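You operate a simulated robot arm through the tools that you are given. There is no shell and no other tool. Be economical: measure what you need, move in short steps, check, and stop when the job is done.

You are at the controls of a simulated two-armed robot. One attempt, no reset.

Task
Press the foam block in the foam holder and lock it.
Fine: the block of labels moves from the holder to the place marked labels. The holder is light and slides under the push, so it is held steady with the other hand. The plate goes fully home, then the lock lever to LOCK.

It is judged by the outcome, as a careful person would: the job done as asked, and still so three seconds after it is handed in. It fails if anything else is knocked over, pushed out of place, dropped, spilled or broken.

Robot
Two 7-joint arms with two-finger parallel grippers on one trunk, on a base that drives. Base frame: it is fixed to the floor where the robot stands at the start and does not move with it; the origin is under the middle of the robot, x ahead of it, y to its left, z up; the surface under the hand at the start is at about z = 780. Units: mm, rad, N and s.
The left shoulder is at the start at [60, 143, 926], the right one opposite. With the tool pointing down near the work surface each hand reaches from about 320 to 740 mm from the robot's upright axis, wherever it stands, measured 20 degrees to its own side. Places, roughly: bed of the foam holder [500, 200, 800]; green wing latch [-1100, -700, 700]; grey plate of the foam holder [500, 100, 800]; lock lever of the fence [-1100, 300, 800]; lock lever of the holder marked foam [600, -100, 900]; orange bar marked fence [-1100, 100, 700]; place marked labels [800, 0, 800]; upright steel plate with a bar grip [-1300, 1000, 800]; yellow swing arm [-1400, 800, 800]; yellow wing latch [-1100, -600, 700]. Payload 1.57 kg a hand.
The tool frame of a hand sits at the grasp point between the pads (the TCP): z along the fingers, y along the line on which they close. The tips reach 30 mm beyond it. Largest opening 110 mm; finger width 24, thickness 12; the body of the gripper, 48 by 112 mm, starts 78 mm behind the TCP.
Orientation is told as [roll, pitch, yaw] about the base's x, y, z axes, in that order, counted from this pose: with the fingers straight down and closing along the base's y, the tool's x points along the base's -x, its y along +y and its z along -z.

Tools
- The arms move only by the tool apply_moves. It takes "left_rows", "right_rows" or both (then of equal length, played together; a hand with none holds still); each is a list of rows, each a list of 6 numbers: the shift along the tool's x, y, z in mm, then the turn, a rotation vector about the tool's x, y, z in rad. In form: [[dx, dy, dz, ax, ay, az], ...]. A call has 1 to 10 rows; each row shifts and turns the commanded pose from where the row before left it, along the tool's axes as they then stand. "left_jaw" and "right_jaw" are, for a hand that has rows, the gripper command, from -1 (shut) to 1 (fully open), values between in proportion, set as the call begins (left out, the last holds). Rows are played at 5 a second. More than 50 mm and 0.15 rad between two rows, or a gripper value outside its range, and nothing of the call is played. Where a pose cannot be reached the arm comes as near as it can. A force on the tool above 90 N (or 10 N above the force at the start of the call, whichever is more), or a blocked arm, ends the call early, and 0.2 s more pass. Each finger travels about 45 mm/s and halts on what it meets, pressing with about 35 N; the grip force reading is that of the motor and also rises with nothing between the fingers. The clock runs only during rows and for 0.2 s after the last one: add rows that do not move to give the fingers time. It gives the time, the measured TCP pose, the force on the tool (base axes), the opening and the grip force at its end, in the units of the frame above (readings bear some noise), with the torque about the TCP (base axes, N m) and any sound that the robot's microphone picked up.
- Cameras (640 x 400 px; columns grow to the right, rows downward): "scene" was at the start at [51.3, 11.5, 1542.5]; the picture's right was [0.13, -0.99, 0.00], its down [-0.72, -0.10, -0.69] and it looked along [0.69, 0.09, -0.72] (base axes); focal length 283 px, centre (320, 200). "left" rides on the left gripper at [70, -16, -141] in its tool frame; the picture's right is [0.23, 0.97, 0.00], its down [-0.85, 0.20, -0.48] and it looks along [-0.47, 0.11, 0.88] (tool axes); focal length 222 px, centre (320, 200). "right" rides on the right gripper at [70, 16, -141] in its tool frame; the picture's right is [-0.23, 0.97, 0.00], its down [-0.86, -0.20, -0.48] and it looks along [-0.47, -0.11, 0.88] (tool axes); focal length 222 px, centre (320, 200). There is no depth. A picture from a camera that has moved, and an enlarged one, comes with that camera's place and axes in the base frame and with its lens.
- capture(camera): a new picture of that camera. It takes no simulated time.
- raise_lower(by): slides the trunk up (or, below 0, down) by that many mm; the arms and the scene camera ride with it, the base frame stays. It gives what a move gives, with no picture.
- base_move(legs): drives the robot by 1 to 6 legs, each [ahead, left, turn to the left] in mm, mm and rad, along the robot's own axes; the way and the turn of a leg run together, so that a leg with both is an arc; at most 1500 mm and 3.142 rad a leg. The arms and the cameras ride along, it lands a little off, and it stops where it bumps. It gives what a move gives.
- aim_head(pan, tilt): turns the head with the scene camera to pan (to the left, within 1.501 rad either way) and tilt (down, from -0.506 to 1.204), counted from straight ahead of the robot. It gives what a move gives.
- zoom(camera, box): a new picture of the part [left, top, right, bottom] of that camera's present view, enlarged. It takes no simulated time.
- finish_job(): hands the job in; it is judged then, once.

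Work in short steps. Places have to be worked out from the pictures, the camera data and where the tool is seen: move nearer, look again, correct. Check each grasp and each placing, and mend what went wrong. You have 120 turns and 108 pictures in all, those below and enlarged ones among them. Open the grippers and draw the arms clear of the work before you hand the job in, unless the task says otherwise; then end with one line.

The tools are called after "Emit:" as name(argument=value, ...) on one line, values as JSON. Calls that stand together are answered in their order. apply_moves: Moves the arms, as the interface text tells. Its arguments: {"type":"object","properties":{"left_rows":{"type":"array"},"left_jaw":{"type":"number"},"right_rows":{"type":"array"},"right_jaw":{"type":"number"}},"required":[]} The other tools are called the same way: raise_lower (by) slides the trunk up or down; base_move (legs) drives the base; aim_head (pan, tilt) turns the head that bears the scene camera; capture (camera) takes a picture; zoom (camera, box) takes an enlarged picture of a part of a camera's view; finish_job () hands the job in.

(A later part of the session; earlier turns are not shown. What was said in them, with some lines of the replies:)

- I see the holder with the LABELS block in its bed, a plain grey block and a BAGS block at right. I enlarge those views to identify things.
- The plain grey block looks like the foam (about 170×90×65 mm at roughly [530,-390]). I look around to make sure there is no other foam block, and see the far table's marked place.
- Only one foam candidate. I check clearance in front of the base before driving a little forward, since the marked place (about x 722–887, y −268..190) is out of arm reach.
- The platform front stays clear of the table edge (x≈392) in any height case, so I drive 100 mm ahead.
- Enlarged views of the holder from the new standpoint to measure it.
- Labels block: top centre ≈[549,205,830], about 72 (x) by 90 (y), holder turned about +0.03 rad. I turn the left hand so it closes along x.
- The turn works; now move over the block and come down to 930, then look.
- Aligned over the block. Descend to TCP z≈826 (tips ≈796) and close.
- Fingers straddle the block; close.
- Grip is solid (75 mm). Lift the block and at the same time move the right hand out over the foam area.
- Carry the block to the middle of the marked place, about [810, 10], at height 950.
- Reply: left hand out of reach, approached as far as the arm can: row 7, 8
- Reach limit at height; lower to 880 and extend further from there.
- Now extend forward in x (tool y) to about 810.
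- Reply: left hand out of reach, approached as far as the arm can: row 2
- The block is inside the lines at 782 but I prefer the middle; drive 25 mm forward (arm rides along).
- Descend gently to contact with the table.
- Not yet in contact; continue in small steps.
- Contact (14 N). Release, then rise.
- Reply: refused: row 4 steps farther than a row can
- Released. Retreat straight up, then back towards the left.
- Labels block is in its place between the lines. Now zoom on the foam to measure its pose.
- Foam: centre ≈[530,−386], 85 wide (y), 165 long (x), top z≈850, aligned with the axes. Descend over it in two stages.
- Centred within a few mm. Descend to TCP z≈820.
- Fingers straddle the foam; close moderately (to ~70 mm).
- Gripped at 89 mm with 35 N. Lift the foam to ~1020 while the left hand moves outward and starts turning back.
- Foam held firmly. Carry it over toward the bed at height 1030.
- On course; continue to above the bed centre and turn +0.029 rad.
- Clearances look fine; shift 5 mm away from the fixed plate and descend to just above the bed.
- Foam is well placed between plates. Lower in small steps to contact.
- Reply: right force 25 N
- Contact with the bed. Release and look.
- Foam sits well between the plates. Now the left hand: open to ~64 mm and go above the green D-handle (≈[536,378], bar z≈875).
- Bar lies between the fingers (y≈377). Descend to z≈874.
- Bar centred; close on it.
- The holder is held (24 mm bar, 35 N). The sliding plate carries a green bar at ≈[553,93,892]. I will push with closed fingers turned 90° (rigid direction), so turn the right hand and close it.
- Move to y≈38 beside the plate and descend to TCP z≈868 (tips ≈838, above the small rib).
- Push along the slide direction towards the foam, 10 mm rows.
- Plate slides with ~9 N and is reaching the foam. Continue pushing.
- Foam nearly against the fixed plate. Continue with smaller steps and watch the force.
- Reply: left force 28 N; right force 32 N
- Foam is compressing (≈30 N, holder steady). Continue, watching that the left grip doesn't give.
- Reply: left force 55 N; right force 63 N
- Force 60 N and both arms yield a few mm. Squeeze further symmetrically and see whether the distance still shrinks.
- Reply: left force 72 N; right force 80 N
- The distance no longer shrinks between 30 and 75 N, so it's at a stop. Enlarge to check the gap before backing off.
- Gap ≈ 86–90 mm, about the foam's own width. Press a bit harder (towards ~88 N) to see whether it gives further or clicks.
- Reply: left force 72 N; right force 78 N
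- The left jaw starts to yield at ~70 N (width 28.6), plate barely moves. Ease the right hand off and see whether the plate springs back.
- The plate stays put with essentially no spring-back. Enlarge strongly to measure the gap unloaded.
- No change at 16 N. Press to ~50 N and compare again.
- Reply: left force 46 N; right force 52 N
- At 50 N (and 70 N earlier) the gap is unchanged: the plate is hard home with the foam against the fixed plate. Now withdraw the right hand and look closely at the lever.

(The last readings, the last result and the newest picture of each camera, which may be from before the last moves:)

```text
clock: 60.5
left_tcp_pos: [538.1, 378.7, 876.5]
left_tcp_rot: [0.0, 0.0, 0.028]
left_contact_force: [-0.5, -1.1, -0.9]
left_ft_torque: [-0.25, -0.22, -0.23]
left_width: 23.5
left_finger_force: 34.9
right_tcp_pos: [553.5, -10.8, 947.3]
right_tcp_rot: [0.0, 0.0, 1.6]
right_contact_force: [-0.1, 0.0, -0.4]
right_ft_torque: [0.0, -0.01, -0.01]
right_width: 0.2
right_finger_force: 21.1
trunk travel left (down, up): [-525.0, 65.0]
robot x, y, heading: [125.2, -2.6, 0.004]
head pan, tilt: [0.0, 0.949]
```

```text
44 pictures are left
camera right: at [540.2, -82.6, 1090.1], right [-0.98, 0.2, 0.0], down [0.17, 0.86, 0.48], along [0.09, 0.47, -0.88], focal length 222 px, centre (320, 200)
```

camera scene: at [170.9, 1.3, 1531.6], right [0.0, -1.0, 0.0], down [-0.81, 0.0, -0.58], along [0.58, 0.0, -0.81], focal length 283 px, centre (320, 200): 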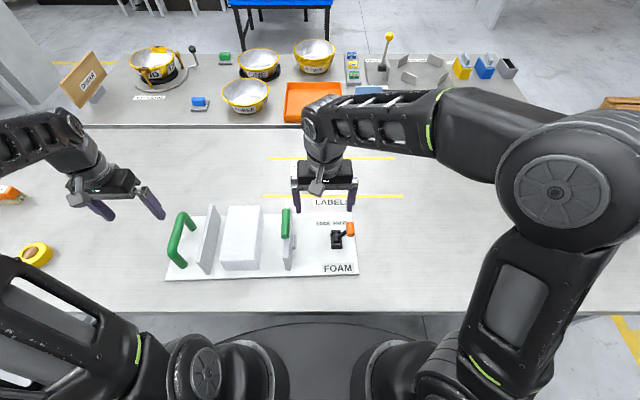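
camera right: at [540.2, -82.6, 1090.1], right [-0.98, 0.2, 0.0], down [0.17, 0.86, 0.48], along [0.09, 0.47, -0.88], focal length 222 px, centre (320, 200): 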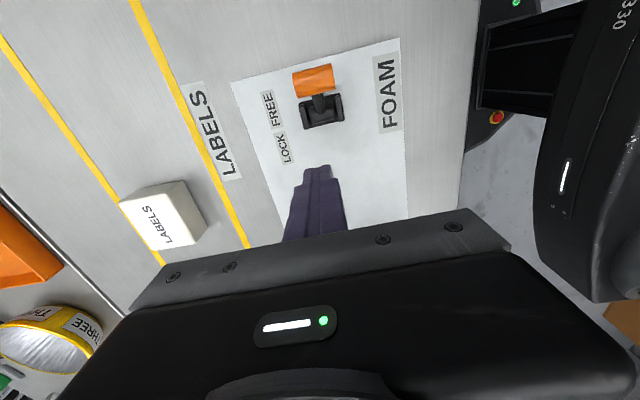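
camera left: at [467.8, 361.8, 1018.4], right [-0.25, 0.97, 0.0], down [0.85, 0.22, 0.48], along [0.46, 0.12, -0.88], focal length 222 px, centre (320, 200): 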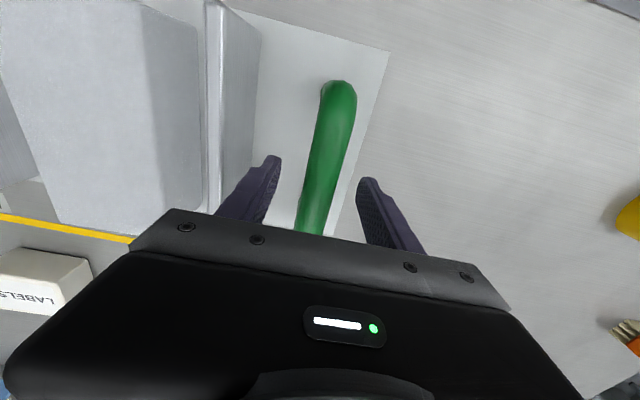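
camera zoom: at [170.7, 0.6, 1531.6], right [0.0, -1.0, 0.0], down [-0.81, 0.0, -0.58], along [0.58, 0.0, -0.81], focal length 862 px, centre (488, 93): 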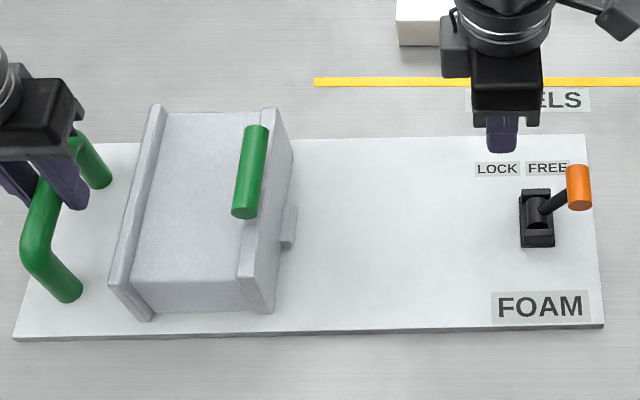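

Knob ≈[545,−80,868], pivot ≈[550,−45,810]; LOCK is towards +y. Go behind the knob (−y side) with closed fingers and descend.

Emit:
apply_moves(right_rows=[[40, 3, 0, 0, 0, 0], [40, 3, 0, 0, 0, 0], [40, 3, 0, 0, 0, 0], [0, 0, 30, 0, 0, 0], [0, 0, 30, 0, 0, 0], [0, 0, 12, 0, 0, 0], [0, 0, 0, 0, 0, 0]])

Emit:
zoom(camera="scene", box=[280, 150, 400, 290])

Emit:
capture(camera="right")

```text
clock: 62.1
left_tcp_pos: [539.0, 377.2, 877.6]
left_tcp_rot: [0.001, -0.001, 0.028]
left_contact_force: [-0.2, 1.6, 0.0]
left_ft_torque: [0.0, 0.16, -0.22]
left_width: 23.3
left_finger_force: 35.2
right_tcp_pos: [547.3, -132.8, 876.7]
right_tcp_rot: [0.0, -0.001, 1.601]
right_contact_force: [-1.4, -0.4, 0.3]
right_ft_torque: [0.02, -0.04, 0.01]
right_width: 0.0
right_finger_force: 21.0
trunk travel left (down, up): [-525.0, 65.0]
robot x, y, heading: [125.7, -2.5, 0.004]
head pan, tilt: [0.0, 0.949]
```

```text
2.86 times, centred on (340, 220) of scene
camera zoom: at [170.7, 0.8, 1531.6], right [0.0, -1.0, 0.0], down [-0.81, 0.0, -0.58], along [0.58, 0.0, -0.81], focal length 808 px, centre (263, 143)
```

zoom: 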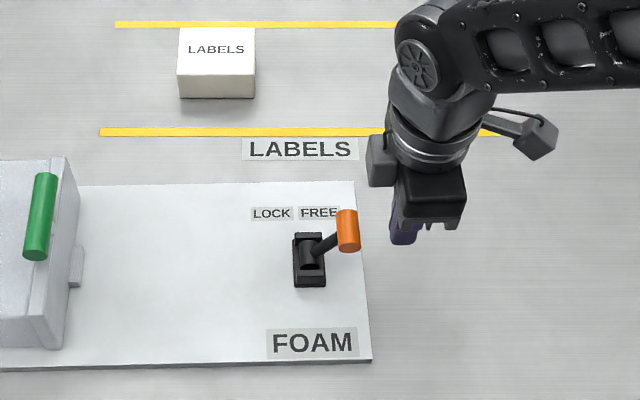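

```text
42 pictures are left
camera right: at [533.4, -203.5, 1017.5], right [-0.98, 0.2, 0.0], down [0.17, 0.86, 0.48], along [0.09, 0.47, -0.88], focal length 222 px, centre (320, 200)
```

right: 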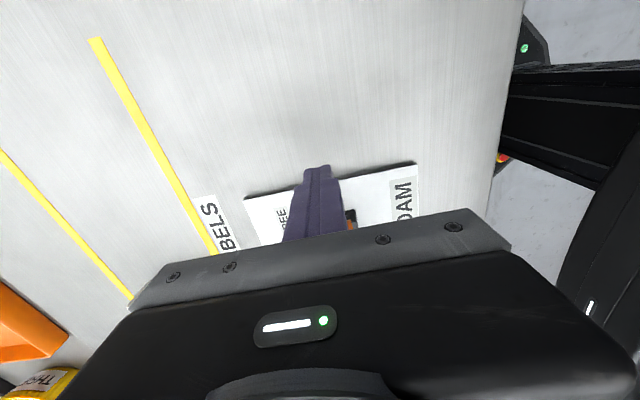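

Projection check confirms the knob position. Push +y in steps.

Emit:
apply_moves(right_rows=[[-12, 0, 0, 0, 0, 0], [-12, 0, 0, 0, 0, 0], [-8, 0, 0, 0, 0, 0], [-8, 0, 0, 0, 0, 0], [-8, 0, 0, 0, 0, 0], [-8, 0, 0, 0, 0, 0], [-8, 0, 0, 0, 0, 0], [0, 0, 0, 0, 0, 0]])

Emit:
zoom(camera="scene", box=[280, 150, 400, 290])

```text
clock: 63.9
left_tcp_pos: [536.6, 379.1, 877.4]
left_tcp_rot: [0.001, 0.0, 0.029]
left_contact_force: [-0.9, 1.1, 1.0]
left_ft_torque: [0.01, 0.06, -0.15]
left_width: 23.4
left_finger_force: 34.8
right_tcp_pos: [546.3, -67.0, 876.3]
right_tcp_rot: [0.001, -0.001, 1.601]
right_contact_force: [0.0, -0.2, 0.6]
right_ft_torque: [0.0, 0.0, -0.03]
right_width: 0.4
right_finger_force: 21.6
trunk travel left (down, up): [-525.0, 65.0]
robot x, y, heading: [125.2, 0.7, -0.001]
head pan, tilt: [0.0, 0.949]
```

```text
2.86 times, centred on (340, 220) of scene
camera zoom: at [170.5, 0.8, 1531.6], right [0.0, -1.0, 0.0], down [-0.81, 0.0, -0.58], along [0.58, 0.0, -0.81], focal length 808 px, centre (263, 143)
```

zoom: 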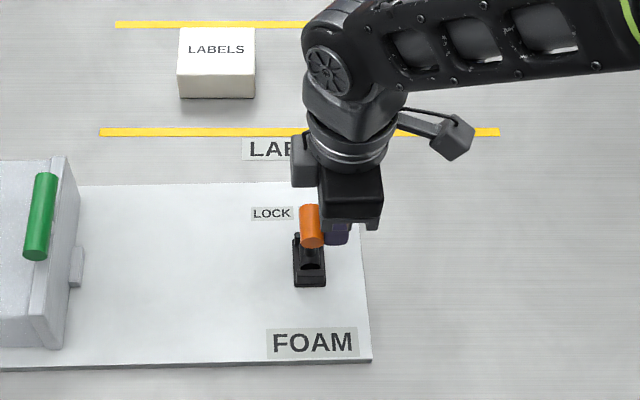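

The lever turns easily and is near upright. Continue to LOCK.

Emit:
apply_moves(right_rows=[[-8, 0, 0, 0, 0, 0], [-8, 0, 0, 0, 0, 0], [-8, 0, 0, 0, 0, 0], [-6, 0, 0, 0, 0, 0], [-4, 0, 0, 0, 0, 0], [0, 0, 0, 0, 0, 0]])

Emit:
zoom(camera="scene", box=[280, 150, 400, 290])

```text
clock: 65.3
left_tcp_pos: [537.5, 379.6, 877.4]
left_tcp_rot: [0.002, 0.0, 0.029]
left_contact_force: [-1.0, 20.2, -6.5]
left_ft_torque: [0.21, 0.06, -0.15]
left_width: 23.4
left_finger_force: 35.2
right_tcp_pos: [545.3, -37.3, 876.4]
right_tcp_rot: [-0.001, 0.004, 1.598]
right_contact_force: [0.6, -26.3, 13.4]
right_ft_torque: [-0.59, 0.02, -0.07]
right_width: 0.1
right_finger_force: 20.9
trunk travel left (down, up): [-525.0, 65.0]
robot x, y, heading: [123.9, 2.7, -0.002]
head pan, tilt: [0.0, 0.949]
```

```text
2.86 times, centred on (340, 220) of scene
camera zoom: at [170.4, 0.4, 1531.7], right [0.0, -1.0, 0.0], down [-0.81, 0.0, -0.58], along [0.58, 0.0, -0.81], focal length 808 px, centre (263, 143)
```

zoom: 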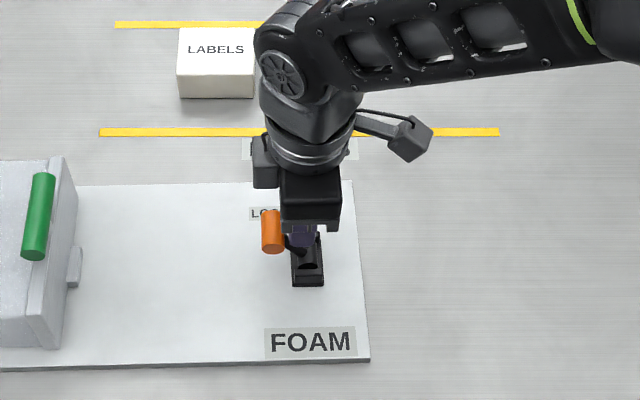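

Force 26 N: at the end of travel. Push slightly more to be sure, then back off.

Emit:
apply_moves(right_rows=[[-2, 0, 0, 0, 0, 0], [-2, 0, 0, 0, 0, 0], [0, 0, 0, 0, 0, 0]])

Emit:
apply_moves(right_rows=[[6, 0, 0, 0, 0, 0], [10, 0, 0, 0, 0, 0], [15, 0, 0, 0, 0, 0], [25, 0, 0, 0, 0, 0], [25, 0, -30, 0, 0, 0], [25, 0, -40, 0, 0, 0], [25, 0, -30, 0, 0, 0], [40, 0, 0, 0, 0, 0], [40, 0, 0, 0, 0, 0]])

Emit:
zoom(camera="scene", box=[160, 180, 370, 290])

Emit:
zoom(camera="scene", box=[300, 200, 360, 250])

```text
clock: 66.1
left_tcp_pos: [536.4, 381.6, 878.3]
left_tcp_rot: [0.006, -0.002, 0.029]
left_contact_force: [-0.8, 37.3, -8.4]
left_ft_torque: [0.08, 0.05, 0.01]
left_width: 23.6
left_finger_force: 34.8
right_tcp_pos: [545.3, -35.7, 875.5]
right_tcp_rot: [0.004, 0.01, 1.598]
right_contact_force: [2.4, -45.7, 26.4]
right_ft_torque: [-1.07, -0.2, 0.07]
right_width: 0.0
right_finger_force: 21.6
trunk travel left (down, up): [-525.0, 65.0]
robot x, y, heading: [123.1, 1.1, 0.006]
head pan, tilt: [0.0, 0.949]
```

```text
clock: 68.1
left_tcp_pos: [537.3, 378.6, 876.7]
left_tcp_rot: [0.0, 0.002, 0.028]
left_contact_force: [-1.2, -3.9, 3.1]
left_ft_torque: [0.28, 0.11, -0.03]
left_width: 23.6
left_finger_force: 35.2
right_tcp_pos: [550.3, -244.4, 979.1]
right_tcp_rot: [0.0, 0.0, 1.601]
right_contact_force: [0.4, 0.0, 0.1]
right_ft_torque: [-0.01, -0.01, -0.02]
right_width: 0.0
right_finger_force: 20.7
trunk travel left (down, up): [-525.0, 65.0]
robot x, y, heading: [124.1, -1.7, 0.003]
head pan, tilt: [0.0, 0.949]
```

```text
3.05 times, centred on (265, 235) of scene
camera zoom: at [170.6, -0.1, 1531.6], right [0.0, -1.0, 0.0], down [-0.81, 0.0, -0.58], along [0.58, 0.0, -0.81], focal length 862 px, centre (488, 93)
```

zoom: 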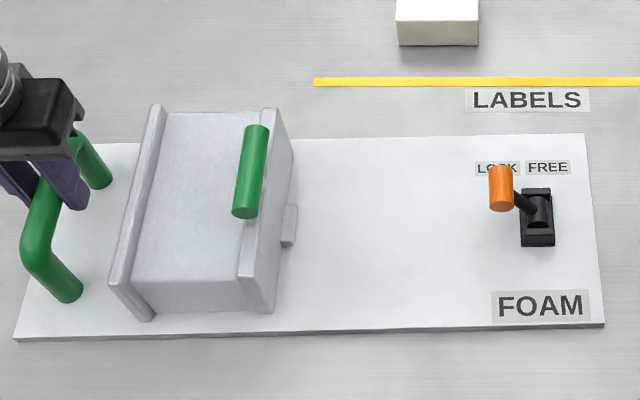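

```text
8.00 times, centred on (330, 225) of scene
camera zoom: at [170.6, -0.1, 1531.6], right [0.0, -1.0, 0.0], down [-0.81, 0.0, -0.58], along [0.58, 0.0, -0.81], focal length 2262 px, centre (240, 0)
```

zoom: 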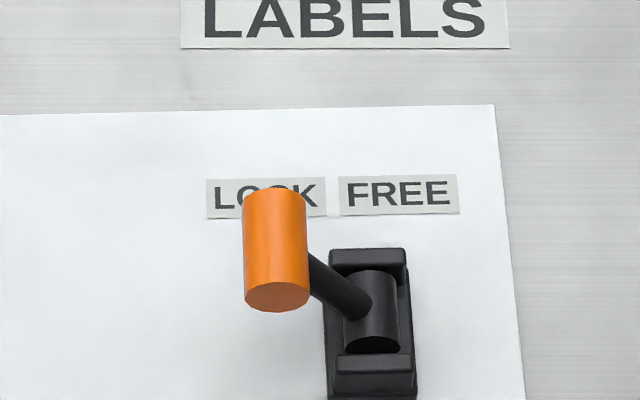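

The lever rests at LOCK, the plate is home and unmoved. Release the handle with the left hand (opening only ~64 mm to clear the fixed plate) and rise.

Emit:
apply_moves(left_rows=[[0, 0, 0, 0, 0, 0], [0, 0, 0, 0, 0, 0], [0, 0, 0, 0, 0, 0], [0, 0, -20, 0, 0, 0], [0, 0, -40, 0, 0, 0], [0, 0, -40, 0, 0, 0], [0, 40, 0, 0, 0, 0], [0, 40, 0, 0, 0, 0]], left_jaw=0.17)

Emit:
apply_moves(right_rows=[[0, 0, 0, 0, 0, 0], [0, 0, 0, 0, 0, 0], [0, 0, 0, 0, 0, 0], [0, 0, 0, 0, 0, 0], [0, 0, 0, 0, 0, 0], [0, 0, 0, 0, 0, 0]], right_jaw=1, left_rows=[[0, 0, 0, 0, 0, 0], [0, 0, 0, 0, 0, 0], [0, 0, 0, 0, 0, 0], [0, 0, 0, 0, 0, 0], [0, 0, 0, 0, 0, 0], [0, 0, 0, 0, 0, 0]], left_jaw=1)

Emit:
capture(camera="scene")

Emit:
zoom(camera="scene", box=[150, 140, 370, 290])

Emit:
capture(camera="left")

```text
clock: 69.9
left_tcp_pos: [537.4, 456.5, 976.9]
left_tcp_rot: [0.0, 0.0, 0.026]
left_contact_force: [-0.2, 1.3, -0.2]
left_ft_torque: [0.0, 0.03, 0.03]
left_width: 64.6
left_finger_force: 0.1
right_tcp_pos: [550.4, -245.4, 978.4]
right_tcp_rot: [0.0, -0.001, 1.601]
right_contact_force: [-0.6, 0.4, -0.4]
right_ft_torque: [0.04, 0.02, 0.02]
right_width: 0.0
right_finger_force: 20.8
trunk travel left (down, up): [-525.0, 65.0]
robot x, y, heading: [128.8, 1.0, 0.004]
head pan, tilt: [0.0, 0.949]
```

```text
clock: 71.3
left_tcp_pos: [538.3, 456.4, 976.8]
left_tcp_rot: [-0.002, 0.0, 0.027]
left_contact_force: [-0.4, -0.1, 0.4]
left_ft_torque: [0.03, 0.0, 0.01]
left_width: 109.8
left_finger_force: 0.0
right_tcp_pos: [551.2, -243.5, 978.8]
right_tcp_rot: [0.0, -0.001, 1.6]
right_contact_force: [0.0, -0.6, 0.6]
right_ft_torque: [-0.02, 0.02, 0.03]
right_width: 110.2
right_finger_force: 0.1
trunk travel left (down, up): [-525.0, 65.0]
robot x, y, heading: [125.5, -0.8, 0.003]
head pan, tilt: [0.0, 0.949]
```

```text
37 pictures are left
camera scene: at [170.8, 0.6, 1531.6], right [0.0, -1.0, 0.0], down [-0.81, 0.0, -0.58], along [0.58, 0.0, -0.81], focal length 283 px, centre (320, 200)
```

scene: 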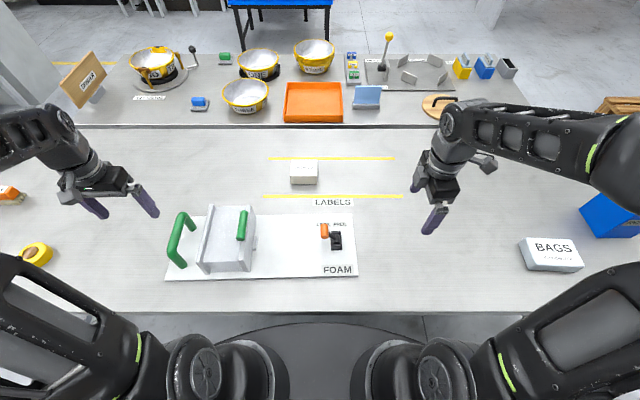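

```text
2.67 times, centred on (260, 215) of scene
camera zoom: at [170.8, 0.6, 1531.6], right [0.0, -1.0, 0.0], down [-0.81, 0.0, -0.58], along [0.58, 0.0, -0.81], focal length 754 px, centre (480, 160)
```

zoom: 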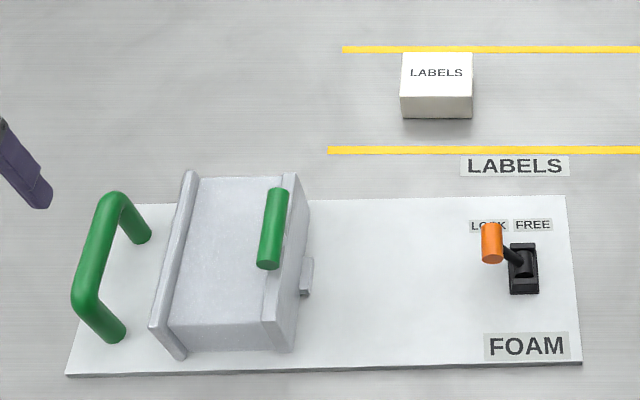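

```text
35 pictures are left
camera left: at [467.4, 439.4, 1118.7], right [-0.25, 0.97, 0.0], down [0.85, 0.22, 0.48], along [0.46, 0.12, -0.88], focal length 222 px, centre (320, 200)
```

left: 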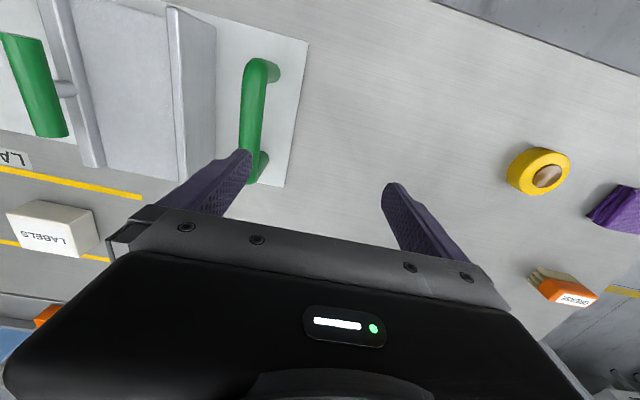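

Everything is in its final state: labels block between the lines, foam clamped with the plate home, lever at LOCK, both hands open and clear. Hand in.

Emit:
finish_job()

```text
The job is handed in.
```

The labels block is on the place marked labels, the foam is pressed in its holder, and the lever is at LOCK. I took the plate as fully home because it stopped moving at about 30 N and gave no further at about 75 N. The grey block carries no label; I took it as the foam because the only other block there was marked BAGS.
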